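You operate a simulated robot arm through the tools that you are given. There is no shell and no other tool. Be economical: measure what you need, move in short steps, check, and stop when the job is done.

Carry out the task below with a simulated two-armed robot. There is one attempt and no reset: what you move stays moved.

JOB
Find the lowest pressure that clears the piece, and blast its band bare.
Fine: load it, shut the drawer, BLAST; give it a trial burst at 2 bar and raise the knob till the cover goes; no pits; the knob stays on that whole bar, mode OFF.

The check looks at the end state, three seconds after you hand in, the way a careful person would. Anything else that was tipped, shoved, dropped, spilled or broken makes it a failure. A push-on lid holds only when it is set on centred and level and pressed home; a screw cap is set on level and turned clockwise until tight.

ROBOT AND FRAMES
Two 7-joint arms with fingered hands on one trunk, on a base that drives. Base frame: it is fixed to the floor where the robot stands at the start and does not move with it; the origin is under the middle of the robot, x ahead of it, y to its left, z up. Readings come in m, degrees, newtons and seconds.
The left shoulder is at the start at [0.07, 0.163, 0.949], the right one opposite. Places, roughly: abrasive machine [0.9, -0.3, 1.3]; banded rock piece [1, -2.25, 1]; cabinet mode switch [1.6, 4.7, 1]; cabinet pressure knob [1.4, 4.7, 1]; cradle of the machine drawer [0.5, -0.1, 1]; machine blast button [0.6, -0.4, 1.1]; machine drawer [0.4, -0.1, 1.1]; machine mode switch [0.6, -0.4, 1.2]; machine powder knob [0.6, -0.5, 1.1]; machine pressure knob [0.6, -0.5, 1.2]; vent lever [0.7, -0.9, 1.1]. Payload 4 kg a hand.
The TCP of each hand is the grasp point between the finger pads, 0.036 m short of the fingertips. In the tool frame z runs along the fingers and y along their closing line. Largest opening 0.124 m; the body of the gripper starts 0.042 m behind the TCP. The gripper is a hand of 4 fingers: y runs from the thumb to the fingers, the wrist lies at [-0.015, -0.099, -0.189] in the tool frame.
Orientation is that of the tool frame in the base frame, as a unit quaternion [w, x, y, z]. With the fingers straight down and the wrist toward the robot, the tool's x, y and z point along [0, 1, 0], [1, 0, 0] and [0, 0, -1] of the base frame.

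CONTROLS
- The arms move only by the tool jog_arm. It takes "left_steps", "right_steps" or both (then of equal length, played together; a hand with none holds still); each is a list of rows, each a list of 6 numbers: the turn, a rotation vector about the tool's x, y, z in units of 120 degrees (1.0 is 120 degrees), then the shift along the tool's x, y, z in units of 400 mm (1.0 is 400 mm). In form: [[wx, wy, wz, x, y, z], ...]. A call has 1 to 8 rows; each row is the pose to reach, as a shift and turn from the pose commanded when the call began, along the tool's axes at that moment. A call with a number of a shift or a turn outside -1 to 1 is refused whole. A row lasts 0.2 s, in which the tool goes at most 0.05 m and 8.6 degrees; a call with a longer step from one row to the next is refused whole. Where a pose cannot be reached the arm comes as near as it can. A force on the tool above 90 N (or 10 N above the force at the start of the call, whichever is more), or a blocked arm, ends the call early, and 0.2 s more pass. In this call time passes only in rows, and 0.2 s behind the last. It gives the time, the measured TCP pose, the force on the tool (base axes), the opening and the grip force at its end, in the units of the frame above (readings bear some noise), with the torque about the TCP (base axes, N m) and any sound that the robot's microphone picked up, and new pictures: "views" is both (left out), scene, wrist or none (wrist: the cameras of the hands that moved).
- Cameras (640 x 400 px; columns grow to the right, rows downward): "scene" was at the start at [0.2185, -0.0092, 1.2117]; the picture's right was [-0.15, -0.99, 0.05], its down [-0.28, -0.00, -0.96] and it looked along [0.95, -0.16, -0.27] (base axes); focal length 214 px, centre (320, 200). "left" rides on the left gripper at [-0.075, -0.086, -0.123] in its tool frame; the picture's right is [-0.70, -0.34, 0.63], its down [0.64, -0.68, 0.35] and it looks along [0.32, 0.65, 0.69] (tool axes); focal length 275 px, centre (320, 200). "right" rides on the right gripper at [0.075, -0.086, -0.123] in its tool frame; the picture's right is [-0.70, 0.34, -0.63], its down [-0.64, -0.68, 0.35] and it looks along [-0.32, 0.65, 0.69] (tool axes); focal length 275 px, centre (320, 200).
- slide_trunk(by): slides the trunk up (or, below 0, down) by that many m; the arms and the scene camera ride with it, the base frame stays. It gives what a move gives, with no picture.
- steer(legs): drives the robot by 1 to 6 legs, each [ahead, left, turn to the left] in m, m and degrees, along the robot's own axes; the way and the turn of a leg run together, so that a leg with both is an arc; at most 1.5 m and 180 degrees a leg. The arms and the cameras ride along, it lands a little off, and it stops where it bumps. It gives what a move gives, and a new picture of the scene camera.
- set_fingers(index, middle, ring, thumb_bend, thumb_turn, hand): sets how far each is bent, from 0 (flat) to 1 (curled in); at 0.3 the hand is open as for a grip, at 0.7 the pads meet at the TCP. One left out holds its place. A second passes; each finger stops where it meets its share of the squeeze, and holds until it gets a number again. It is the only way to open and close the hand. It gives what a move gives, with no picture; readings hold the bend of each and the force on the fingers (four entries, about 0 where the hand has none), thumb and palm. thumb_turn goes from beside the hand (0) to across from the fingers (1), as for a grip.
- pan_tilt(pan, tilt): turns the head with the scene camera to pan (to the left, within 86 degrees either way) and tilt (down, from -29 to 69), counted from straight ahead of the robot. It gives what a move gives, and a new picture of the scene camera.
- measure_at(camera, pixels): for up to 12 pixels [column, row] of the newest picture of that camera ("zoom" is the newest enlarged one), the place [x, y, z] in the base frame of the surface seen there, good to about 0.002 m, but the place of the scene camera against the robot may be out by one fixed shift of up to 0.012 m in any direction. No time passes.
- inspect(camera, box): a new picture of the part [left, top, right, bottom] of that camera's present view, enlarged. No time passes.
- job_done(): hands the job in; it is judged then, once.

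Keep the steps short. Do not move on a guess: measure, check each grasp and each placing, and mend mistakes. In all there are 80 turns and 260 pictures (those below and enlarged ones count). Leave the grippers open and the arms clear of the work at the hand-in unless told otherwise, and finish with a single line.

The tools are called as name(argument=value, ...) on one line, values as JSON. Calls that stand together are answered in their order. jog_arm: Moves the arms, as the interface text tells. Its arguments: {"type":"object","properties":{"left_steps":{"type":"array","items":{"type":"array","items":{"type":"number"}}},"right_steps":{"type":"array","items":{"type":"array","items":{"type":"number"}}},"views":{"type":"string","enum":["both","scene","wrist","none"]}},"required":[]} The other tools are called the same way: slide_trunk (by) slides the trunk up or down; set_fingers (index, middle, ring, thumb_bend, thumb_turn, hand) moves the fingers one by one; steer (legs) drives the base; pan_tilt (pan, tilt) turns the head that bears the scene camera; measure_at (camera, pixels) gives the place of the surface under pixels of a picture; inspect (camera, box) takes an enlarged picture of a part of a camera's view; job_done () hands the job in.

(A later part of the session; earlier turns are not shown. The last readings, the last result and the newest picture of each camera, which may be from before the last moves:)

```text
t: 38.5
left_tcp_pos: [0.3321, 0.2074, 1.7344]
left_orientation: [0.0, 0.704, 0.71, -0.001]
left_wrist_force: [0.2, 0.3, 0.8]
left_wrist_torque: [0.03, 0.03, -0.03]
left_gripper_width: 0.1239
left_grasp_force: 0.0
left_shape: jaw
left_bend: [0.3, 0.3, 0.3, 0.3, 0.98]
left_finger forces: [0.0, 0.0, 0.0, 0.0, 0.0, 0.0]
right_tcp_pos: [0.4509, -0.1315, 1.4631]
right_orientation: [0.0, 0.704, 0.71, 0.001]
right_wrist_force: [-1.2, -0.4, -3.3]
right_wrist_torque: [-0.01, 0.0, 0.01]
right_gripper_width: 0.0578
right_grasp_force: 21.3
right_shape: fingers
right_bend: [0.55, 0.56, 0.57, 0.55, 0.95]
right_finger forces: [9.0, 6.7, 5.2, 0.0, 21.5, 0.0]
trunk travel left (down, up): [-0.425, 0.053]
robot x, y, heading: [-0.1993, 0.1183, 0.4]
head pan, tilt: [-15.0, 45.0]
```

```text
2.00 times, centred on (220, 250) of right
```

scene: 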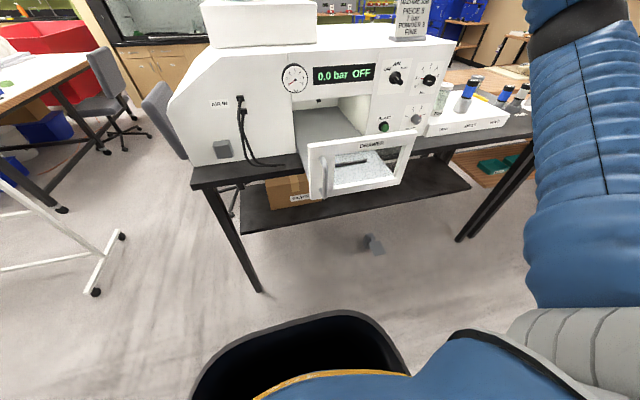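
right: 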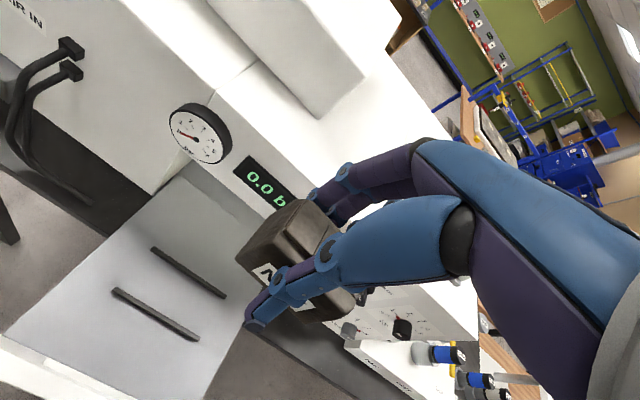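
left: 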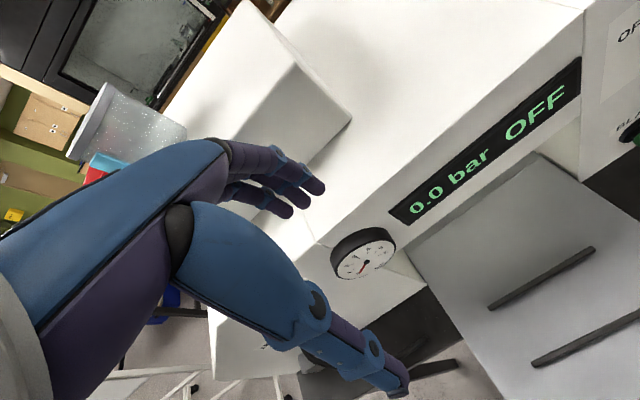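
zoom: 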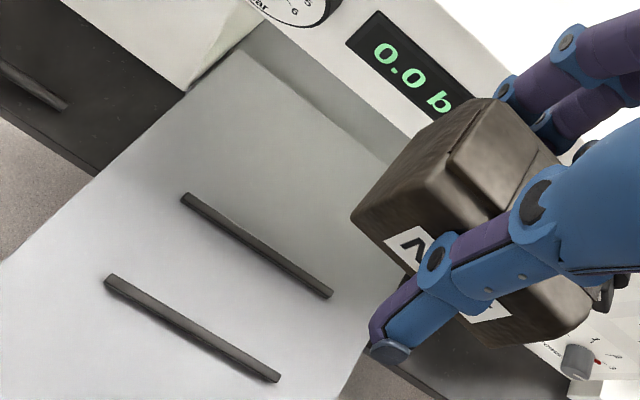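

Two black rails make the cradle, running along y. I measure them, the tray and the machine face.

measure_at(camera="right", pixels=[[116, 291], [197, 338], [153, 250], [222, 295], [180, 285], [120, 268], [112, 297], [192, 343], [150, 256], [216, 299], [170, 180], [40, 370]])

measure_at(camera="scene", pixels=[[310, 145], [416, 130], [404, 183], [360, 138], [324, 175], [330, 125], [300, 130], [345, 160]])

```text
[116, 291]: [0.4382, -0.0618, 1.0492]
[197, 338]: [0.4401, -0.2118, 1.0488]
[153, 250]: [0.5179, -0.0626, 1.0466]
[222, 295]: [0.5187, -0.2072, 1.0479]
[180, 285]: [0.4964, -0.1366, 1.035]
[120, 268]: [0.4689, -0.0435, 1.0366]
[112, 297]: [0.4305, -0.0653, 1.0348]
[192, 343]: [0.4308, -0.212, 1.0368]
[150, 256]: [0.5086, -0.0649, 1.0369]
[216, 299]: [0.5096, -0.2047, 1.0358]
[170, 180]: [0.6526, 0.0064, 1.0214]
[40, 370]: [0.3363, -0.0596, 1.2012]
```

```text
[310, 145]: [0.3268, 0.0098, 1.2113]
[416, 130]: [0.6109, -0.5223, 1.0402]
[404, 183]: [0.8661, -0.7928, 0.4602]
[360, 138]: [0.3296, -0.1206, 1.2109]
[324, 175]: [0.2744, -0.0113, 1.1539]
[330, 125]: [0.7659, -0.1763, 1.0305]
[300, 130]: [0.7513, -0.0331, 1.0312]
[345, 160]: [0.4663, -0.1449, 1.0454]
```

Tray floor z≈1.035; rails inner faces at x≈0.443 and 0.510, tops z≈1.049, so the piece (0.046 deep) fits between them, but my fingertips reach its base and would foul the rails. I want a higher grip first. The flat machine top could be a spot to set it down; I measure it.

measure_at(camera="right", pixels=[[240, 80], [265, 110], [290, 130], [320, 150], [360, 130], [385, 100], [300, 110], [340, 120], [290, 70]])

pan_tilt(pan=-25, tilt=25)

measure_at(camera="scene", pixels=[[320, 145], [350, 150], [380, 152], [405, 145], [320, 128], [360, 135], [395, 135]])

```text
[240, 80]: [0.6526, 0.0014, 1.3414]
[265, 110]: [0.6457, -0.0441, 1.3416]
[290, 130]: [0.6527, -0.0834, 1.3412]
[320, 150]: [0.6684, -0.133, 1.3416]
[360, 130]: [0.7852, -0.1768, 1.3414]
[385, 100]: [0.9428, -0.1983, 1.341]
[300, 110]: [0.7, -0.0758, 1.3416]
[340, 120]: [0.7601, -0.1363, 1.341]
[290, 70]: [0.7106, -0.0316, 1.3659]
```

```text
t: 39.4
left_tcp_pos: [0.3299, 0.208, 1.735]
left_orientation: [0.0, 0.704, 0.71, 0.0]
left_wrist_force: [0.3, 0.2, 0.8]
left_wrist_torque: [0.02, -0.03, -0.03]
left_gripper_width: 0.1236
left_grasp_force: 0.0
left_shape: jaw
left_bend: [0.3, 0.3, 0.3, 0.3, 0.98]
left_finger forces: [0.1, 0.0, 0.1, 0.0, 0.1, 0.1]
right_tcp_pos: [0.4512, -0.1327, 1.4637]
right_orientation: [0.0, 0.704, 0.71, 0.001]
right_wrist_force: [-0.1, -0.2, -3.2]
right_wrist_torque: [0.01, 0.0, 0.0]
right_gripper_width: 0.0576
right_grasp_force: 21.1
right_shape: fingers
right_bend: [0.55, 0.56, 0.57, 0.55, 0.95]
right_finger forces: [8.9, 6.8, 5.3, 0.0, 21.6, 0.0]
trunk travel left (down, up): [-0.425, 0.053]
robot x, y, heading: [-0.2006, 0.1237, 0.6]
head pan, tilt: [-25.0, 25.0]
```

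scene: 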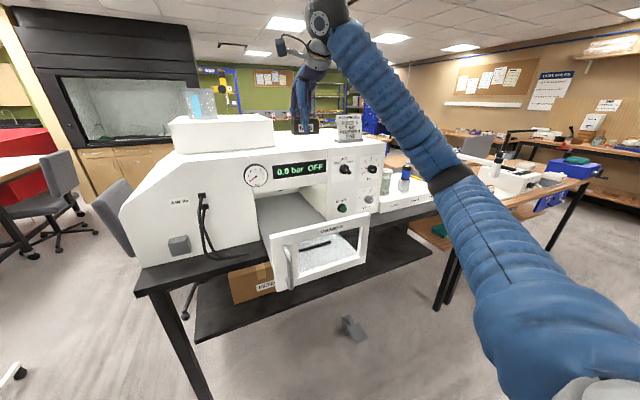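

```text
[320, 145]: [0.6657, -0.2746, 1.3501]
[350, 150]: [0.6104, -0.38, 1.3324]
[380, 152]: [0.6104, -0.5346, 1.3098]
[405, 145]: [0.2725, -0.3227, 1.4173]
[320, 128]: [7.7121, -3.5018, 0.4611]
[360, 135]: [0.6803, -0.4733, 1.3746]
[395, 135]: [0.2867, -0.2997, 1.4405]
```

The machine top is flat at z 1.341. I move the piece over (0.67, −0.20) and lower it close to the top.

jog_arm(right_steps=[[0, 0, 0, -0.03, 0.09, -0.02], [0, 0, 0, -0.06, 0.18, -0.02], [0, 0, 0, -0.09, 0.28, -0.02], [0, 0, 0, -0.12, 0.38, -0.02], [0, 0, 0, -0.15, 0.48, -0.02], [0, 0, 0, -0.17, 0.55, 0.04], [0, 0, 0, -0.17, 0.55, 0.12], [0, 0, 0, -0.17, 0.55, 0.18]], views="both")

```text
t: 41.1
left_tcp_pos: [0.3314, 0.2076, 1.7349]
left_orientation: [0.0, 0.704, 0.71, 0.0]
left_wrist_force: [0.1, 0.1, -0.4]
left_wrist_torque: [-0.02, -0.03, 0.03]
left_gripper_width: 0.1239
left_grasp_force: 0.1
left_shape: jaw
left_bend: [0.3, 0.3, 0.3, 0.3, 0.98]
left_finger forces: [0.0, 0.0, 0.0, 0.1, 0.0, 0.0]
right_tcp_pos: [0.6715, -0.2006, 1.3896]
right_orientation: [0.0, 0.704, 0.711, 0.0]
right_wrist_force: [-0.6, -0.2, -2.6]
right_wrist_torque: [0.02, 0.0, -0.03]
right_gripper_width: 0.0574
right_grasp_force: 21.1
right_shape: fingers
right_bend: [0.55, 0.56, 0.57, 0.55, 0.95]
right_finger forces: [9.2, 6.6, 5.1, 0.1, 20.7, 0.0]
trunk travel left (down, up): [-0.425, 0.053]
robot x, y, heading: [-0.2022, 0.1171, 0.6]
head pan, tilt: [-25.0, 25.0]
```

scene: 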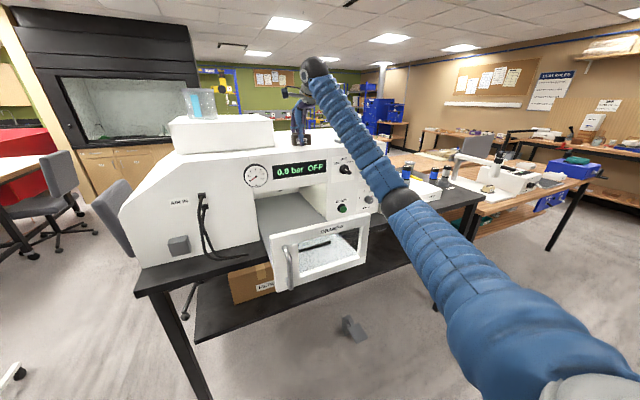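
right: 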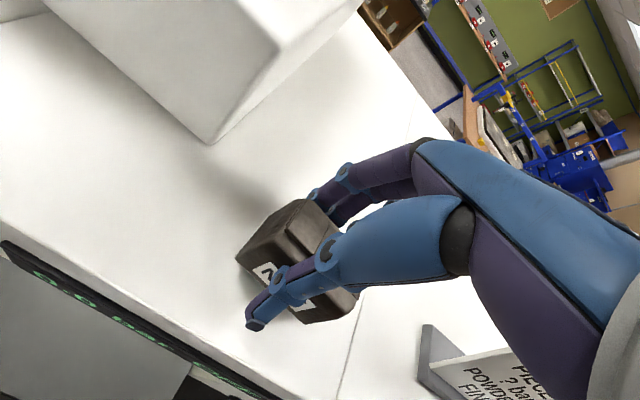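

About 6 mm above the top. I lower gently until contact.

jog_arm(right_steps=[[0, 0, 0, 0, 0, 0.008], [0, 0, 0, 0, 0, 0.013], [0, 0, 0, 0, 0, 0.017]], views="none")

```text
t: 42.0
left_tcp_pos: [0.3307, 0.2065, 1.7346]
left_orientation: [0.0, 0.704, 0.71, 0.0]
left_wrist_force: [-0.2, 0.3, -0.5]
left_wrist_torque: [0.01, 0.0, 0.0]
left_gripper_width: 0.1238
left_grasp_force: 0.1
left_shape: jaw
left_bend: [0.3, 0.3, 0.3, 0.3, 0.98]
left_finger forces: [0.0, 0.1, 0.0, 0.0, 0.0, 0.0]
right_tcp_pos: [0.6721, -0.1988, 1.3835]
right_orientation: [0.0, 0.704, 0.71, 0.0]
right_wrist_force: [0.7, -0.8, 0.5]
right_wrist_torque: [-0.08, -0.18, 0.0]
right_gripper_width: 0.0573
right_grasp_force: 21.6
right_shape: fingers
right_bend: [0.55, 0.56, 0.57, 0.55, 0.95]
right_finger forces: [9.3, 7.1, 5.7, 0.0, 21.2, 0.0]
trunk travel left (down, up): [-0.425, 0.053]
robot x, y, heading: [-0.2016, 0.1197, 0.4]
head pan, tilt: [-25.0, 25.0]
```

Contact (upward force begins). I open the fingers a bit.

set_fingers(hand="right", index=0.42, middle=0.42, ring=0.42, thumb_bend=0.42)

jog_arm(right_steps=[[0, 0, 0, 0, 0, -0.02], [0, 0, 0, 0, 0, -0.04]], views="wrist")

inspect(camera="right", box=[200, 160, 400, 360])

measure_at(camera="zoom", pixels=[[220, 200], [290, 90], [330, 140], [280, 250], [420, 280]])

```text
t: 43.0
left_tcp_pos: [0.3305, 0.2072, 1.735]
left_orientation: [0.0, 0.705, 0.71, 0.0]
left_wrist_force: [-0.6, 0.3, -0.2]
left_wrist_torque: [-0.01, 0.01, 0.01]
left_gripper_width: 0.1236
left_grasp_force: 0.0
left_shape: jaw
left_bend: [0.3, 0.3, 0.3, 0.3, 0.98]
left_finger forces: [0.1, 0.0, 0.1, 0.0, 0.0, 0.1]
right_tcp_pos: [0.6714, -0.1997, 1.3841]
right_orientation: [0.0, 0.704, 0.71, 0.0]
right_wrist_force: [0.0, -0.9, 0.3]
right_wrist_torque: [-0.01, 0.0, 0.0]
right_gripper_width: 0.0865
right_grasp_force: 0.1
right_shape: fingers
right_bend: [0.42, 0.42, 0.42, 0.42, 0.97]
right_finger forces: [0.0, 0.0, 0.0, 0.0, 0.0, 0.0]
trunk travel left (down, up): [-0.425, 0.053]
robot x, y, heading: [-0.2012, 0.1207, 0.2]
head pan, tilt: [-25.0, 25.0]
```

```text
t: 43.5
left_tcp_pos: [0.3317, 0.207, 1.7353]
left_orientation: [0.0, 0.704, 0.71, 0.0]
left_wrist_force: [-0.5, 0.7, -0.3]
left_wrist_torque: [-0.01, -0.01, 0.0]
left_gripper_width: 0.1236
left_grasp_force: 0.0
left_shape: jaw
left_bend: [0.3, 0.3, 0.3, 0.3, 0.98]
left_finger forces: [0.0, 0.1, 0.1, 0.1, 0.0, 0.0]
right_tcp_pos: [0.6718, -0.1995, 1.3999]
right_orientation: [0.0, 0.704, 0.71, 0.0]
right_wrist_force: [-0.5, 0.9, 0.6]
right_wrist_torque: [-0.01, 0.0, 0.0]
right_gripper_width: 0.0868
right_grasp_force: 0.0
right_shape: fingers
right_bend: [0.42, 0.42, 0.42, 0.42, 0.97]
right_finger forces: [0.0, 0.1, 0.0, 0.1, 0.1, 0.1]
trunk travel left (down, up): [-0.425, 0.053]
robot x, y, heading: [-0.2065, 0.1176, 0.7]
head pan, tilt: [-25.0, 25.0]
```

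right: 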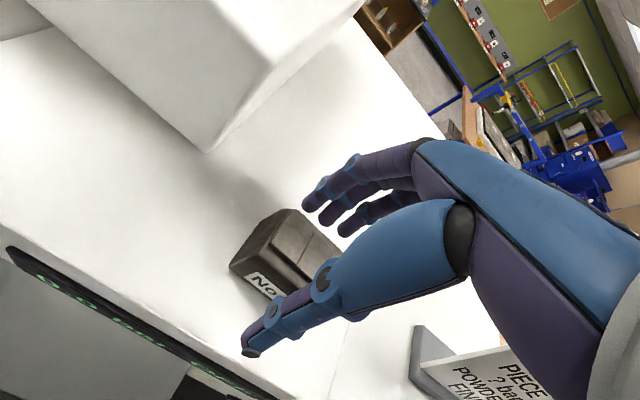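

```text
2.00 times, centred on (300, 260) of right
```

zoom: 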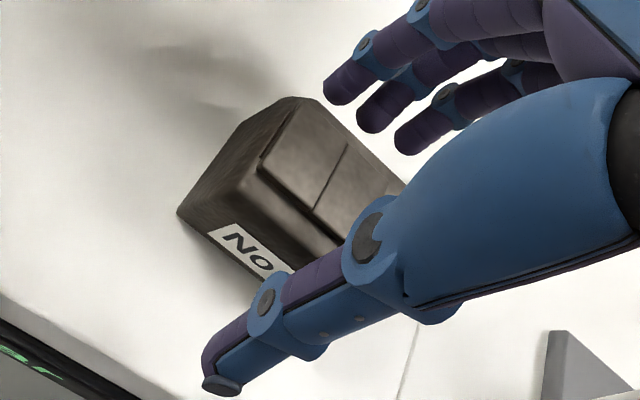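

```text
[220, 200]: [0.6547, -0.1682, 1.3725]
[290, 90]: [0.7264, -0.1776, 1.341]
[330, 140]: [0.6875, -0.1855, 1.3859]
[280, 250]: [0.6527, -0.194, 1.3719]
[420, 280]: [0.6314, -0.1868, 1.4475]
```

Piece stands upright on the top, fingertips now about 20 mm above its base. I regrip here.

set_fingers(hand="right", index=0.64, middle=0.64, ring=0.64, thumb_bend=0.64)

jog_arm(right_steps=[[0, 0, 0, 0, 0, -0.02], [0, 0, 0, 0, 0, -0.08], [0, 0, 0, 0, 0, -0.12]], views="wrist")

inspect(camera="right", box=[200, 160, 400, 360])

inspect(camera="scene", box=[250, 80, 370, 160])

```text
t: 44.5
left_tcp_pos: [0.3302, 0.2076, 1.7351]
left_orientation: [0.0, 0.704, 0.71, 0.001]
left_wrist_force: [-0.1, 0.5, 0.3]
left_wrist_torque: [0.0, 0.0, -0.01]
left_gripper_width: 0.1235
left_grasp_force: 0.0
left_shape: jaw
left_bend: [0.3, 0.3, 0.3, 0.3, 0.98]
left_finger forces: [0.0, 0.0, 0.0, 0.0, 0.0, 0.1]
right_tcp_pos: [0.6707, -0.198, 1.4012]
right_orientation: [0.0, 0.704, 0.71, 0.0]
right_wrist_force: [0.5, -1.4, 2.0]
right_wrist_torque: [0.01, -0.08, 0.01]
right_gripper_width: 0.0496
right_grasp_force: 17.9
right_shape: fingers
right_bend: [0.57, 0.59, 0.6, 0.57, 0.95]
right_finger forces: [8.0, 6.2, 4.3, 0.0, 17.1, 0.0]
trunk travel left (down, up): [-0.425, 0.053]
robot x, y, heading: [-0.1994, 0.1196, 0.3]
head pan, tilt: [-25.0, 25.0]
```

```text
t: 45.4
left_tcp_pos: [0.3317, 0.2069, 1.7347]
left_orientation: [0.0, 0.704, 0.71, -0.001]
left_wrist_force: [0.4, 0.7, -0.3]
left_wrist_torque: [0.0, -0.04, 0.0]
left_gripper_width: 0.1235
left_grasp_force: 0.1
left_shape: jaw
left_bend: [0.3, 0.3, 0.3, 0.3, 0.98]
left_finger forces: [0.1, 0.0, 0.0, 0.0, 0.1, 0.1]
right_tcp_pos: [0.6715, -0.1974, 1.447]
right_orientation: [-0.001, 0.704, 0.71, 0.0]
right_wrist_force: [-0.4, 0.0, -2.2]
right_wrist_torque: [0.02, -0.03, 0.02]
right_gripper_width: 0.0497
right_grasp_force: 16.5
right_shape: fingers
right_bend: [0.57, 0.59, 0.6, 0.57, 0.95]
right_finger forces: [7.5, 5.7, 3.8, 0.0, 16.3, 0.0]
trunk travel left (down, up): [-0.425, 0.053]
robot x, y, heading: [-0.2006, 0.1232, 0.4]
head pan, tilt: [-25.0, 25.0]
```

right: 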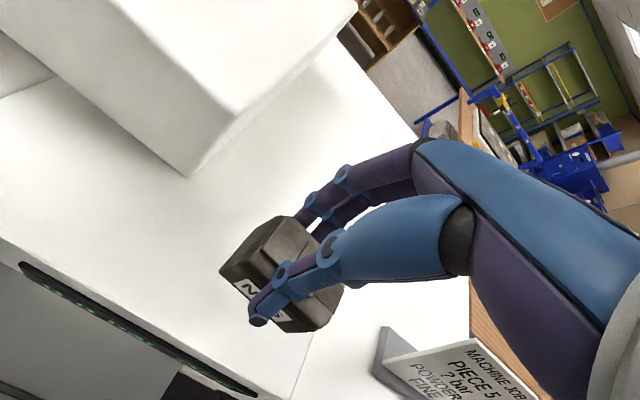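

```text
2.00 times, centred on (300, 260) of right
```

zoom: 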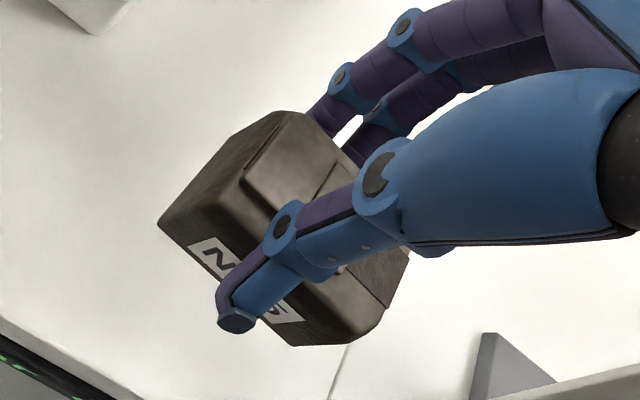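

```text
5.00 times, centred on (310, 120) of scene
```

zoom: 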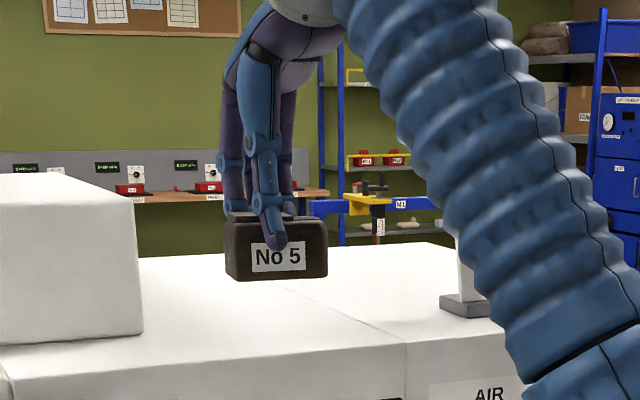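

Lifted level. I measure the piece relative to the TCP.

measure_at(camera="zoom", pixels=[[168, 222], [275, 118], [300, 335], [345, 340], [250, 190], [240, 280], [200, 235], [375, 320]])

jog_arm(right_steps=[[0, 0, 0, 0.025, -0.08, 0], [0, 0, 0, 0.05, -0.16, 0], [0, 0, 0, 0.075, -0.25, 0], [0, 0, 0, 0.1, -0.34, 0], [0, 0, 0, 0.13, -0.42, 0], [0, 0, 0, 0.15, -0.4875, 0]], views="wrist")

```text
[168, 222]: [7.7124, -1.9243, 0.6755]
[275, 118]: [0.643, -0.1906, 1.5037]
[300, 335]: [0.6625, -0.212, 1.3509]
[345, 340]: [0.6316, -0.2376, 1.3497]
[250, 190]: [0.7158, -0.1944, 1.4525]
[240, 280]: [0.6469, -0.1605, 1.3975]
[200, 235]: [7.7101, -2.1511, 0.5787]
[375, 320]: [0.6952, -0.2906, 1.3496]
```

```text
t: 46.8
left_tcp_pos: [0.3311, 0.2066, 1.7353]
left_orientation: [0.0, 0.704, 0.71, 0.0]
left_wrist_force: [0.7, -0.6, -0.6]
left_wrist_torque: [0.03, -0.04, 0.02]
left_gripper_width: 0.1237
left_grasp_force: 0.2
left_shape: jaw
left_bend: [0.3, 0.3, 0.3, 0.3, 0.98]
left_finger forces: [0.1, 0.0, 0.1, 0.0, 0.0, 0.1]
right_tcp_pos: [0.474, -0.1422, 1.447]
right_orientation: [0.0, 0.704, 0.71, 0.0]
right_wrist_force: [0.5, 0.6, -3.5]
right_wrist_torque: [0.03, -0.03, 0.01]
right_gripper_width: 0.0496
right_grasp_force: 16.6
right_shape: fingers
right_bend: [0.57, 0.59, 0.61, 0.57, 0.95]
right_finger forces: [7.6, 5.5, 3.1, 0.0, 16.2, 0.0]
trunk travel left (down, up): [-0.425, 0.053]
robot x, y, heading: [-0.2042, 0.1177, 0.6]
head pan, tilt: [-25.0, 25.0]
```

right: 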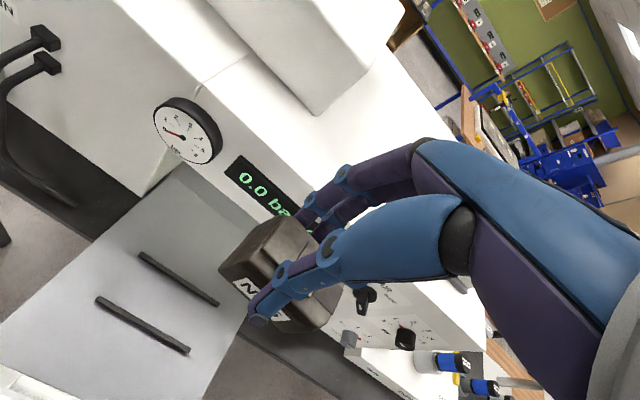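

That was measured on the wrong zoom picture; I measure the piece in the right-hand picture now.

measure_at(camera="right", pixels=[[224, 270], [240, 281], [273, 322], [277, 222], [310, 330], [300, 240], [262, 240], [236, 287], [268, 318]])

inspect(camera="right", box=[200, 200, 360, 340])

```text
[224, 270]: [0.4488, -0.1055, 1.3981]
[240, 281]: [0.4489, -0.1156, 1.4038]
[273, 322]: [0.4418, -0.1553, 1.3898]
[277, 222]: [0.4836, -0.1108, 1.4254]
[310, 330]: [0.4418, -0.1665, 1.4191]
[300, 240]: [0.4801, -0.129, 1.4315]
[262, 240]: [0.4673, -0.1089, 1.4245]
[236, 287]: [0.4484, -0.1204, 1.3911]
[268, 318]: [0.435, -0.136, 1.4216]
```

```text
2.86 times, centred on (280, 270) of right
```

zoom: 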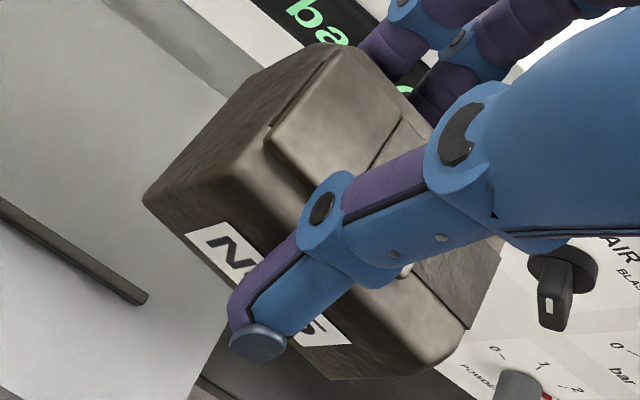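

The piece is yawed about 8° in the grip. I turn the hand −8° about the tool z, centre it over the slot, and descend to z≈1.22.

jog_arm(right_steps=[[0, 0, -0.022, 0, 0.008, 0.02], [0, 0, -0.045, 0, 0.016, 0.06], [0, 0, -0.067, 0.003, 0.024, 0.16], [0, 0, -0.067, 0.003, 0.024, 0.27], [0, 0, -0.067, 0.003, 0.024, 0.38], [0, 0, -0.067, 0.003, 0.024, 0.48], [0, 0, -0.067, 0.003, 0.024, 0.56]], views="both")

inspect(camera="right", box=[100, 180, 360, 360])

```text
t: 48.4
left_tcp_pos: [0.3316, 0.2072, 1.7345]
left_orientation: [0.0, 0.704, 0.71, 0.0]
left_wrist_force: [-0.1, 0.6, -0.6]
left_wrist_torque: [0.0, 0.02, 0.01]
left_gripper_width: 0.1239
left_grasp_force: 0.1
left_shape: jaw
left_bend: [0.3, 0.3, 0.3, 0.3, 0.98]
left_finger forces: [0.0, 0.0, 0.1, 0.0, 0.0, 0.1]
right_tcp_pos: [0.4848, -0.1413, 1.2231]
right_orientation: [0.0, 0.651, 0.759, 0.0]
right_wrist_force: [0.2, -0.5, -4.0]
right_wrist_torque: [-0.01, -0.02, -0.01]
right_gripper_width: 0.0493
right_grasp_force: 16.0
right_shape: fingers
right_bend: [0.57, 0.59, 0.61, 0.58, 0.95]
right_finger forces: [7.7, 5.6, 3.1, 0.1, 15.9, 0.0]
trunk travel left (down, up): [-0.425, 0.053]
robot x, y, heading: [-0.1978, 0.1197, 0.5]
head pan, tilt: [-25.0, 25.0]
```

scene: 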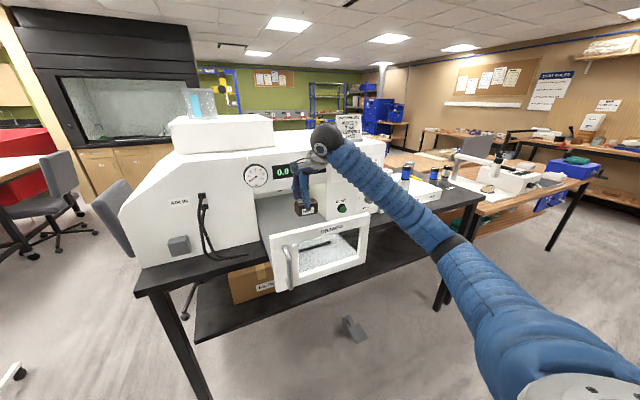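
right: 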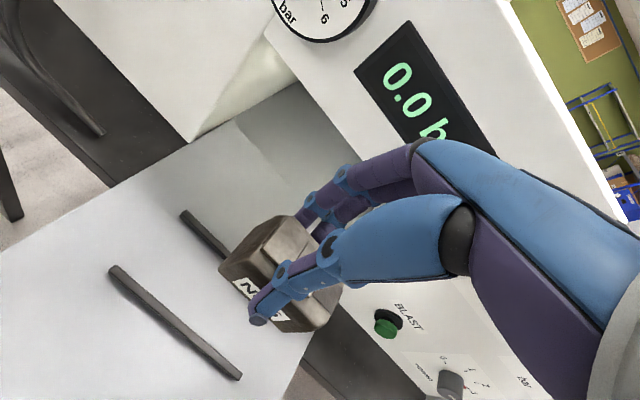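

```text
2.22 times, centred on (230, 270) of right
```

zoom: 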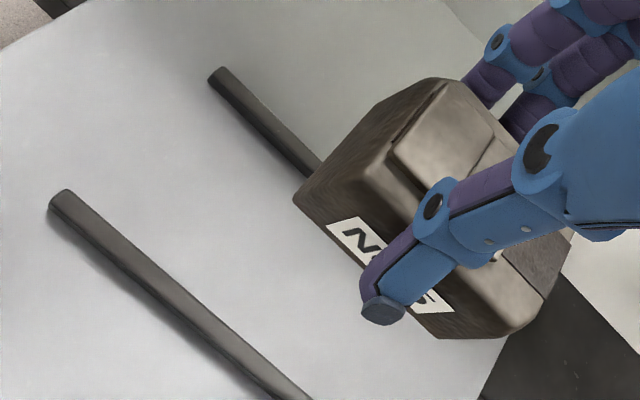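

measure_at(camera="right", pixels=[[224, 270], [240, 281], [275, 322], [310, 328], [300, 240], [236, 287], [112, 268], [240, 374], [184, 213], [118, 263], [243, 372], [150, 310]])

```text
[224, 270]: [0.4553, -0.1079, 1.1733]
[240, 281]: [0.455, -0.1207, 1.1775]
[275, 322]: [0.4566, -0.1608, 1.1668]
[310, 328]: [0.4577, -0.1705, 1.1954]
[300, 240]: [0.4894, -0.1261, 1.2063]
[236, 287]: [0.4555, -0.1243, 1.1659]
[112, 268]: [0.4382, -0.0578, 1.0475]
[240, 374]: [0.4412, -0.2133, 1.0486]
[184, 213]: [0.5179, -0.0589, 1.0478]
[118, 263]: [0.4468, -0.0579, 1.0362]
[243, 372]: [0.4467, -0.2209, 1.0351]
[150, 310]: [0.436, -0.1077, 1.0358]
```

Piece is now square: x 0.456–0.502 between rails 0.445–0.513, y centred. I check the forearm height before going down past the drawer front (top z 1.211).

measure_at(camera="scene", pixels=[[325, 150], [360, 190], [390, 210], [430, 245], [450, 280], [480, 330]])

```text
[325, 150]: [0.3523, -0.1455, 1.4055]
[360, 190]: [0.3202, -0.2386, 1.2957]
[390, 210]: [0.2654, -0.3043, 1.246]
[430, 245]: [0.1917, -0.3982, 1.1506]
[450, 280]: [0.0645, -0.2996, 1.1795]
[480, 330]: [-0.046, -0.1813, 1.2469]
```

The forearm sags: its middle is about z 1.25 near the drawer front, so lowering would hit the bar. I lift, raise the trunk to the top and stand farther back so the arm stretches more nearly level.

jog_arm(right_steps=[[0, 0, 0, 0, 0, -0.1], [0, 0, 0, 0, 0, -0.2], [0, 0, 0, 0, 0, -0.3]], views="none")

slide_trunk(by=0.05)

steer(legs=[[-0.22, 0.0, 0]])

```text
t: 49.1
left_tcp_pos: [0.3306, 0.2077, 1.7348]
left_orientation: [0.0, 0.704, 0.71, 0.0]
left_wrist_force: [0.6, 0.6, 0.2]
left_wrist_torque: [-0.01, 0.0, 0.02]
left_gripper_width: 0.1236
left_grasp_force: 0.1
left_shape: jaw
left_bend: [0.3, 0.3, 0.3, 0.3, 0.98]
left_finger forces: [0.1, 0.0, 0.0, 0.1, 0.0, 0.1]
right_tcp_pos: [0.4838, -0.14, 1.3448]
right_orientation: [0.0, 0.652, 0.758, 0.0]
right_wrist_force: [-0.1, 0.5, -3.7]
right_wrist_torque: [0.01, -0.04, -0.01]
right_gripper_width: 0.049
right_grasp_force: 15.9
right_shape: fingers
right_bend: [0.57, 0.59, 0.61, 0.58, 0.95]
right_finger forces: [7.9, 5.3, 3.0, 0.0, 15.7, 0.0]
trunk travel left (down, up): [-0.425, 0.053]
robot x, y, heading: [-0.1994, 0.1187, 0.6]
head pan, tilt: [-25.0, 25.0]
```

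```text
t: 50.1
left_tcp_pos: [0.3315, 0.207, 1.7842]
left_orientation: [-0.001, 0.704, 0.71, -0.001]
left_wrist_force: [-0.7, 0.4, -0.7]
left_wrist_torque: [0.01, 0.01, 0.0]
left_gripper_width: 0.1239
left_grasp_force: 0.0
left_shape: jaw
left_bend: [0.3, 0.3, 0.3, 0.3, 0.98]
left_finger forces: [0.0, 0.0, 0.0, 0.0, 0.0, 0.0]
right_tcp_pos: [0.4859, -0.1399, 1.3931]
right_orientation: [-0.001, 0.653, 0.757, -0.002]
right_wrist_force: [-0.3, -0.1, -3.1]
right_wrist_torque: [0.01, -0.04, -0.01]
right_gripper_width: 0.0491
right_grasp_force: 15.9
right_shape: fingers
right_bend: [0.57, 0.59, 0.61, 0.58, 0.95]
right_finger forces: [7.7, 5.4, 3.0, 0.0, 15.8, 0.0]
trunk travel left (down, up): [-0.475, 0.003]
robot x, y, heading: [-0.1993, 0.1191, 0.7]
head pan, tilt: [-25.0, 25.0]
```

```text
t: 51.8
left_tcp_pos: [0.1113, 0.2058, 1.785]
left_orientation: [0.0, 0.703, 0.711, -0.001]
left_wrist_force: [-0.5, 0.0, -0.3]
left_wrist_torque: [0.01, -0.02, 0.03]
left_gripper_width: 0.1236
left_grasp_force: 0.1
left_shape: jaw
left_bend: [0.3, 0.3, 0.3, 0.3, 0.98]
left_finger forces: [0.0, 0.0, 0.1, 0.0, 0.0, 0.1]
right_tcp_pos: [0.2669, -0.1408, 1.3937]
right_orientation: [0.0, 0.652, 0.758, -0.001]
right_wrist_force: [0.1, 1.3, -2.9]
right_wrist_torque: [0.01, -0.03, -0.01]
right_gripper_width: 0.0494
right_grasp_force: 16.3
right_shape: fingers
right_bend: [0.57, 0.59, 0.61, 0.58, 0.95]
right_finger forces: [7.8, 5.4, 3.1, 0.0, 15.9, 0.0]
trunk travel left (down, up): [-0.475, 0.003]
robot x, y, heading: [-0.4201, 0.1162, 0.8]
head pan, tilt: [-25.0, 25.0]
```

scene: 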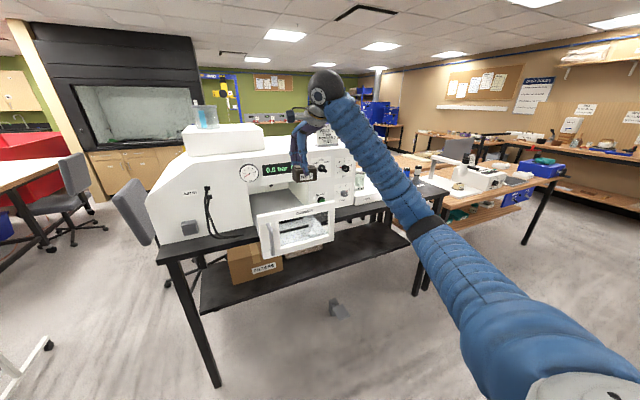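

I reach forward again over the slot with the arm stretched.

jog_arm(right_steps=[[0, 0, 0, -0.0163, 0.107, 0], [0, 0, 0, -0.0326, 0.215, 0], [0, 0, 0, -0.049, 0.322, 0], [0, 0, 0, -0.0653, 0.43, 0], [0, 0, 0, -0.0816, 0.537, 0], [0, 0, 0, -0.0816, 0.537, 0.11], [0, 0, 0, -0.0816, 0.537, 0.22]], views="both")

measure_at(camera="scene", pixels=[[325, 150], [345, 160], [360, 190], [390, 210], [430, 245]])

```text
t: 53.4
left_tcp_pos: [0.1128, 0.2057, 1.7839]
left_orientation: [-0.001, 0.702, 0.712, -0.001]
left_wrist_force: [0.5, -0.2, -0.1]
left_wrist_torque: [0.0, -0.02, 0.01]
left_gripper_width: 0.1238
left_grasp_force: 0.1
left_shape: jaw
left_bend: [0.3, 0.3, 0.3, 0.3, 0.98]
left_finger forces: [0.0, 0.0, 0.0, 0.0, 0.0, 0.0]
right_tcp_pos: [0.4875, -0.1403, 1.3049]
right_orientation: [-0.001, 0.651, 0.759, -0.001]
right_wrist_force: [0.5, 0.2, -3.5]
right_wrist_torque: [-0.03, 0.03, -0.04]
right_gripper_width: 0.0489
right_grasp_force: 15.8
right_shape: fingers
right_bend: [0.57, 0.59, 0.61, 0.58, 0.95]
right_finger forces: [7.8, 5.3, 2.9, 0.1, 15.4, 0.1]
trunk travel left (down, up): [-0.475, 0.003]
robot x, y, heading: [-0.4211, 0.1187, 0.9]
head pan, tilt: [-25.0, 25.0]
```

scene: 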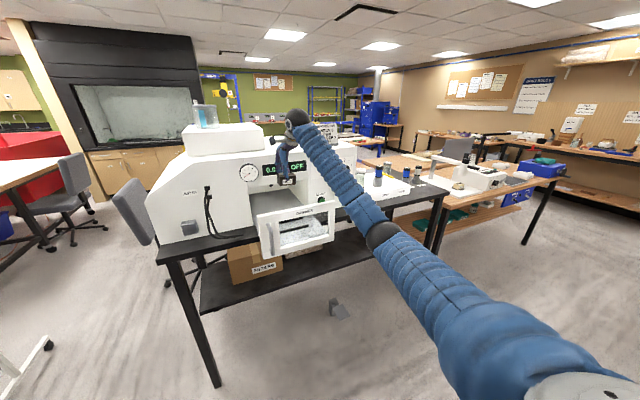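
right: 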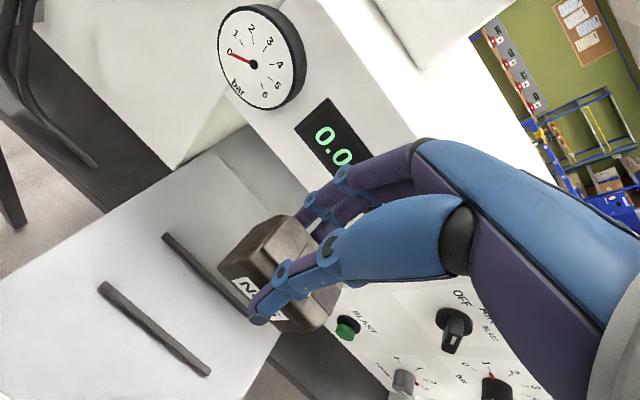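

```text
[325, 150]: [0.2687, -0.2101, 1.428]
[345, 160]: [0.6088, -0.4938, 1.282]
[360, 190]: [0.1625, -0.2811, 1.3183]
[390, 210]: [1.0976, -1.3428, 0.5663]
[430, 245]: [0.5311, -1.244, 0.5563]
```

Forearm is better but I want the arm straighter still. I back 0.045 m more and reach forward the same amount, then look.

steer(legs=[[-0.045, 0, -0.8]])

jog_arm(right_steps=[[0, 0, 0, -0.008, 0.055, 0.0], [0, 0, 0, -0.016, 0.106, 0.08], [0, 0, 0, -0.016, 0.106, 0.18], [0, 0, 0, -0.016, 0.106, 0.25]], views="scene")

inspect(camera="scene", box=[220, 80, 440, 280])

```text
t: 54.2
left_tcp_pos: [0.0773, 0.1984, 1.7826]
left_orientation: [-0.001, 0.707, 0.707, -0.002]
left_wrist_force: [0.8, 0.3, -0.2]
left_wrist_torque: [-0.02, 0.02, 0.03]
left_gripper_width: 0.1238
left_grasp_force: 0.1
left_shape: jaw
left_bend: [0.3, 0.3, 0.3, 0.3, 0.98]
left_finger forces: [0.0, 0.0, 0.0, 0.0, 0.1, 0.1]
right_tcp_pos: [0.4433, -0.1527, 1.3014]
right_orientation: [-0.001, 0.657, 0.754, -0.002]
right_wrist_force: [0.8, 0.5, -3.8]
right_wrist_torque: [-0.01, 0.04, -0.02]
right_gripper_width: 0.049
right_grasp_force: 15.8
right_shape: fingers
right_bend: [0.57, 0.59, 0.61, 0.58, 0.95]
right_finger forces: [7.9, 5.4, 2.9, 0.1, 15.5, 0.0]
trunk travel left (down, up): [-0.475, 0.003]
robot x, y, heading: [-0.4607, 0.1167, -0.1]
head pan, tilt: [-25.0, 25.0]
```

scene: 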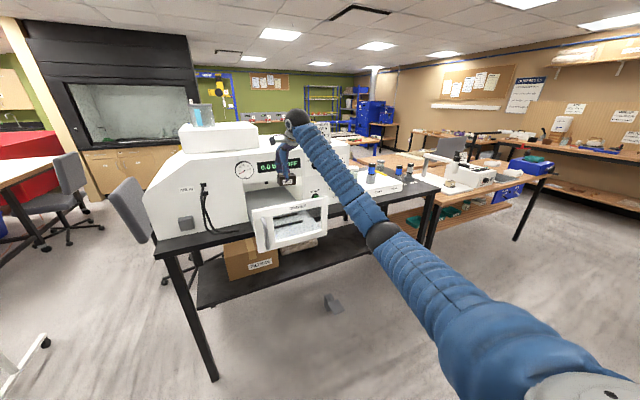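

```text
t: 55.2
left_tcp_pos: [0.0745, 0.1986, 1.783]
left_orientation: [-0.002, 0.708, 0.706, -0.001]
left_wrist_force: [0.9, 0.7, 0.7]
left_wrist_torque: [0.0, 0.04, 0.0]
left_gripper_width: 0.1236
left_grasp_force: 0.1
left_shape: jaw
left_bend: [0.3, 0.3, 0.3, 0.3, 0.98]
left_finger forces: [0.0, 0.0, 0.0, 0.0, 0.0, 0.1]
right_tcp_pos: [0.4838, -0.1517, 1.2031]
right_orientation: [-0.002, 0.657, 0.754, -0.002]
right_wrist_force: [0.3, 0.0, -4.1]
right_wrist_torque: [0.04, 0.04, -0.01]
right_gripper_width: 0.0489
right_grasp_force: 15.4
right_shape: fingers
right_bend: [0.57, 0.59, 0.61, 0.58, 0.95]
right_finger forces: [7.9, 5.2, 2.8, 0.0, 15.2, 0.0]
trunk travel left (down, up): [-0.475, 0.003]
robot x, y, heading: [-0.4621, 0.1188, -0.3]
head pan, tilt: [-25.0, 25.0]
```

scene: 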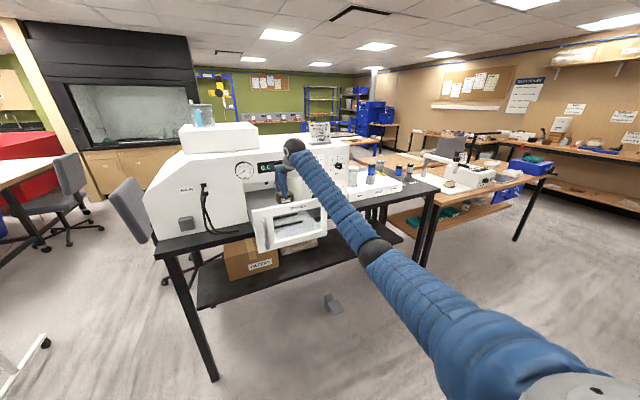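

```text
2.00 times, centred on (330, 180) of scene
```

zoom: 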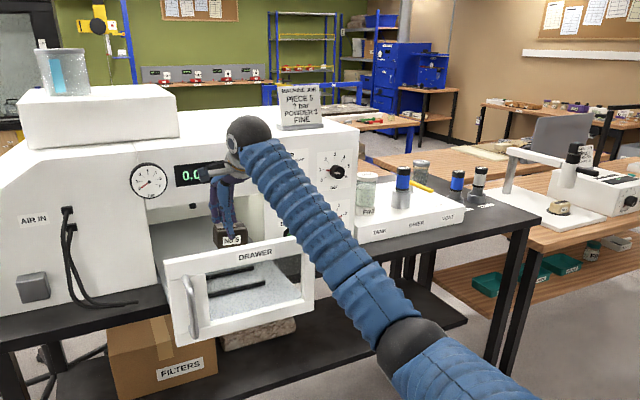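

measure_at(camera="zoom", pixels=[[262, 175], [275, 195], [295, 225], [330, 265], [365, 300], [400, 345], [290, 180], [320, 215], [297, 240], [240, 255]])

measure_at(camera="right", pixels=[[224, 270], [275, 322], [310, 328]])

```text
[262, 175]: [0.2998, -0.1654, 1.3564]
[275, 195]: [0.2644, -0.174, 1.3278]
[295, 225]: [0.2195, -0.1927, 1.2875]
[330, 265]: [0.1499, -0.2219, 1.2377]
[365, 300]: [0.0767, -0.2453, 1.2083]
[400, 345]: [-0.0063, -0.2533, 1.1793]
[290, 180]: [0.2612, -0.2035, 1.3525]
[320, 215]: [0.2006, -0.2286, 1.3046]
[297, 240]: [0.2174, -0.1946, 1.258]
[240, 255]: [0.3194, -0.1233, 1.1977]
```

```text
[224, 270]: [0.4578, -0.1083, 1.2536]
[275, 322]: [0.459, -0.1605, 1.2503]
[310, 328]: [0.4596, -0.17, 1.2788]
```

Underside at the bar would come down to ~1.22 versus the bar top 1.211: tight but possible. I lower in stages, correcting y by +0.011 and yaw by −0.9°.

jog_arm(right_steps=[[0, 0, -0.0075, 0.027, 0.006, 0.04], [0, 0, -0.0075, 0.027, 0.006, 0.09], [0, 0, -0.0075, 0.027, 0.006, 0.15]], views="both")

inspect(camera="scene", box=[240, 110, 400, 260])

measure_at(camera="right", pixels=[[224, 270], [240, 281], [275, 322], [310, 328]])

```text
t: 56.0
left_tcp_pos: [0.069, 0.1993, 1.785]
left_orientation: [-0.001, 0.708, 0.706, 0.0]
left_wrist_force: [-0.5, -0.5, 0.0]
left_wrist_torque: [0.01, 0.03, 0.03]
left_gripper_width: 0.124
left_grasp_force: 0.0
left_shape: jaw
left_bend: [0.3, 0.3, 0.3, 0.3, 0.98]
left_finger forces: [0.1, 0.0, 0.1, 0.1, 0.0, 0.0]
right_tcp_pos: [0.4836, -0.1411, 1.1444]
right_orientation: [-0.001, 0.651, 0.759, -0.001]
right_wrist_force: [0.5, 0.1, -2.2]
right_wrist_torque: [-0.02, -0.03, 0.0]
right_gripper_width: 0.0487
right_grasp_force: 15.4
right_shape: fingers
right_bend: [0.57, 0.59, 0.61, 0.58, 0.95]
right_finger forces: [7.9, 5.2, 2.8, 0.0, 15.1, 0.0]
trunk travel left (down, up): [-0.475, 0.003]
robot x, y, heading: [-0.462, 0.1176, 0.0]
head pan, tilt: [-25.0, 25.0]
```

scene: 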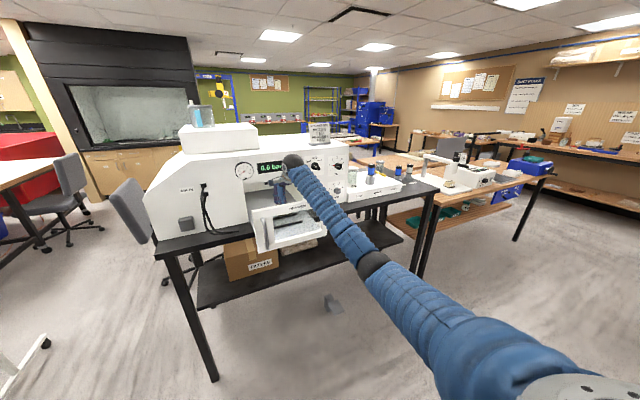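
right: 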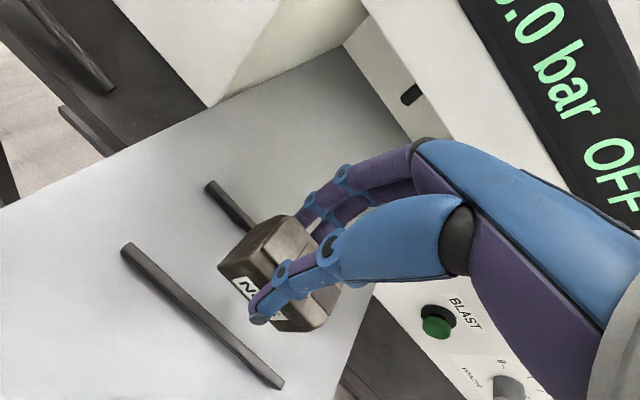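

```text
2.67 times, centred on (320, 185) of scene
```

zoom: 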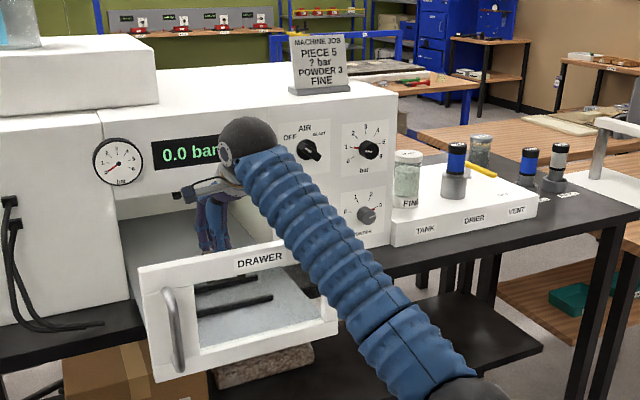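

```text
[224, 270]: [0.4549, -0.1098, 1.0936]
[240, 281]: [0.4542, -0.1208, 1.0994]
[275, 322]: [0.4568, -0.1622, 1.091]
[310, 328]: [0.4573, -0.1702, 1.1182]
```

measure_at(camera="zoom", pixels=[[240, 185], [255, 205], [272, 225], [285, 240], [300, 265], [330, 305]])

jog_arm(right_steps=[[0, 0, 0, 0, 0, 0.04], [0, 0, 0, 0, 0, 0.075]], views="none")

inspect(camera="scene", box=[240, 110, 400, 260])

measure_at(camera="zoom", pixels=[[240, 195], [255, 215], [272, 235], [285, 252], [300, 275]])

```text
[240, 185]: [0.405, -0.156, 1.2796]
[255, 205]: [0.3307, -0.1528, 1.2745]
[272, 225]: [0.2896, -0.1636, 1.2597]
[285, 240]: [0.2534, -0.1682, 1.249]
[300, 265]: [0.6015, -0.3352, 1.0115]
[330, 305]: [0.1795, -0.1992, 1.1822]
```

```text
t: 56.6
left_tcp_pos: [0.0702, 0.1979, 1.7837]
left_orientation: [0.0, 0.708, 0.706, -0.001]
left_wrist_force: [0.0, 1.0, 0.4]
left_wrist_torque: [-0.01, 0.01, 0.0]
left_gripper_width: 0.1236
left_grasp_force: 0.0
left_shape: jaw
left_bend: [0.3, 0.3, 0.3, 0.3, 0.98]
left_finger forces: [0.1, 0.0, 0.0, 0.0, 0.0, 0.0]
right_tcp_pos: [0.4834, -0.1409, 1.1139]
right_orientation: [-0.001, 0.651, 0.759, -0.001]
right_wrist_force: [-0.1, -0.4, -3.6]
right_wrist_torque: [0.02, -0.01, 0.02]
right_gripper_width: 0.0489
right_grasp_force: 15.3
right_shape: fingers
right_bend: [0.57, 0.59, 0.61, 0.58, 0.95]
right_finger forces: [7.9, 5.2, 2.7, 0.0, 15.1, 0.0]
trunk travel left (down, up): [-0.475, 0.003]
robot x, y, heading: [-0.4626, 0.1216, -0.2]
head pan, tilt: [-25.0, 25.0]
```

```text
2.67 times, centred on (320, 185) of scene
```

zoom: 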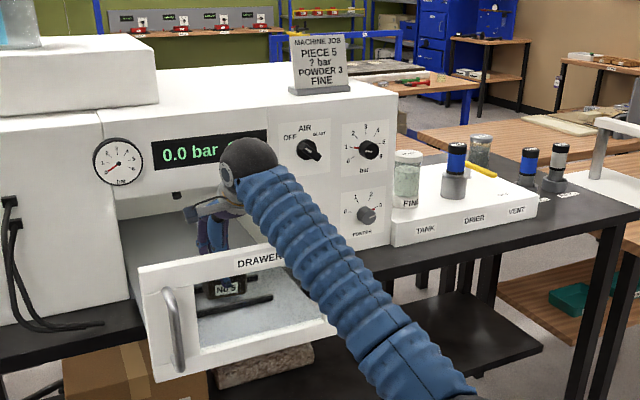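

```text
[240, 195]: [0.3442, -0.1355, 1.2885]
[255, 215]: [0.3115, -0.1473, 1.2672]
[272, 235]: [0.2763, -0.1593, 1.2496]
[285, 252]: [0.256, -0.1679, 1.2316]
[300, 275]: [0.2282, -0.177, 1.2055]
```

Forearm side edge is ~z 1.267 over the bar (1.211), still clear, 19 mm to go. I lower gently to contact.

jog_arm(right_steps=[[0, 0, 0, 0, 0, 0.02], [0, 0, 0, 0, 0, 0.035], [0, 0, 0, 0, 0, 0.042], [0, 0, 0, 0, 0, 0.047]], views="wrist")

inspect(camera="right", box=[160, 180, 360, 380])

inspect(camera="scene", box=[240, 140, 360, 250])

```text
t: 57.6
left_tcp_pos: [0.065, 0.2, 1.7867]
left_orientation: [0.0, 0.708, 0.707, 0.0]
left_wrist_force: [-0.4, 0.3, 0.4]
left_wrist_torque: [-0.01, -0.01, -0.01]
left_gripper_width: 0.1237
left_grasp_force: 0.1
left_shape: jaw
left_bend: [0.3, 0.3, 0.3, 0.3, 0.98]
left_finger forces: [0.0, 0.0, 0.0, 0.1, 0.1, 0.0]
right_tcp_pos: [0.4804, -0.1421, 1.1001]
right_orientation: [0.001, 0.65, 0.76, 0.0]
right_wrist_force: [0.7, 0.9, 1.3]
right_wrist_torque: [-0.01, -0.04, 0.0]
right_gripper_width: 0.0487
right_grasp_force: 16.2
right_shape: fingers
right_bend: [0.57, 0.59, 0.61, 0.58, 0.95]
right_finger forces: [7.7, 5.4, 3.9, 0.0, 15.3, 0.0]
trunk travel left (down, up): [-0.475, 0.003]
robot x, y, heading: [-0.4661, 0.1126, -0.4]
head pan, tilt: [-25.0, 25.0]
```

right: 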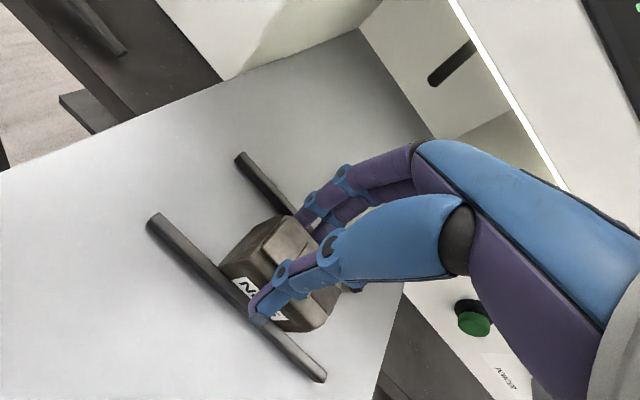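

```text
2.00 times, centred on (260, 280) of right
```

zoom: 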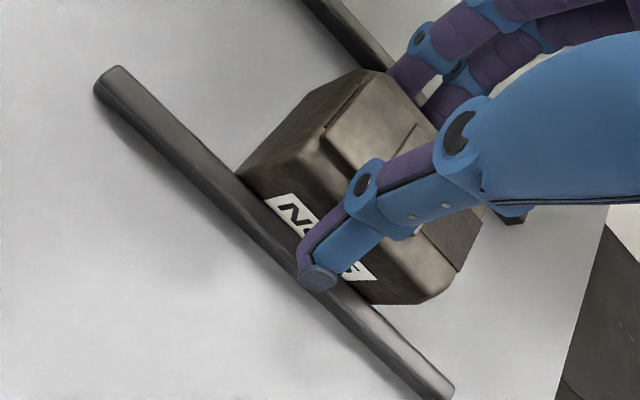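

```text
3.64 times, centred on (300, 195) of scene
```

zoom: 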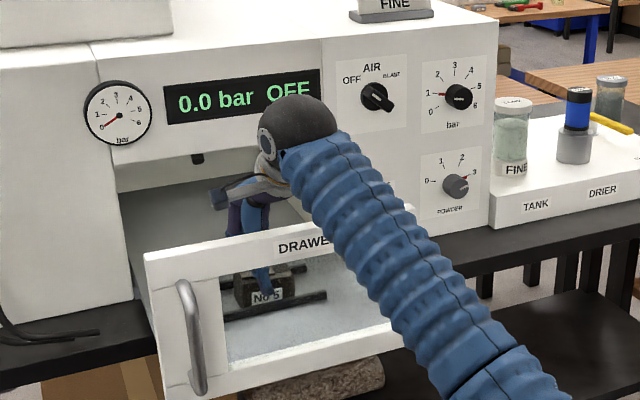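

Some upward force at TCP z 1.100. I measure whether the piece is between the rails.

measure_at(camera="right", pixels=[[154, 216], [322, 376], [238, 153], [222, 268], [236, 278], [275, 322], [228, 262], [280, 325], [216, 275], [312, 330]])

```text
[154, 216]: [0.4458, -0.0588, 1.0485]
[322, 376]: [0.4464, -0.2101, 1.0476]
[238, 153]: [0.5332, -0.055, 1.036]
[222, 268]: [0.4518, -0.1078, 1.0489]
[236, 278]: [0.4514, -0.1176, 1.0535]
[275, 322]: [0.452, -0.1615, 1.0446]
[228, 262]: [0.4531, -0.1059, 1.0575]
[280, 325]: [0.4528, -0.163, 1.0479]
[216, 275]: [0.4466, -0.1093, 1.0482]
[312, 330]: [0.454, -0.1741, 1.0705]
```

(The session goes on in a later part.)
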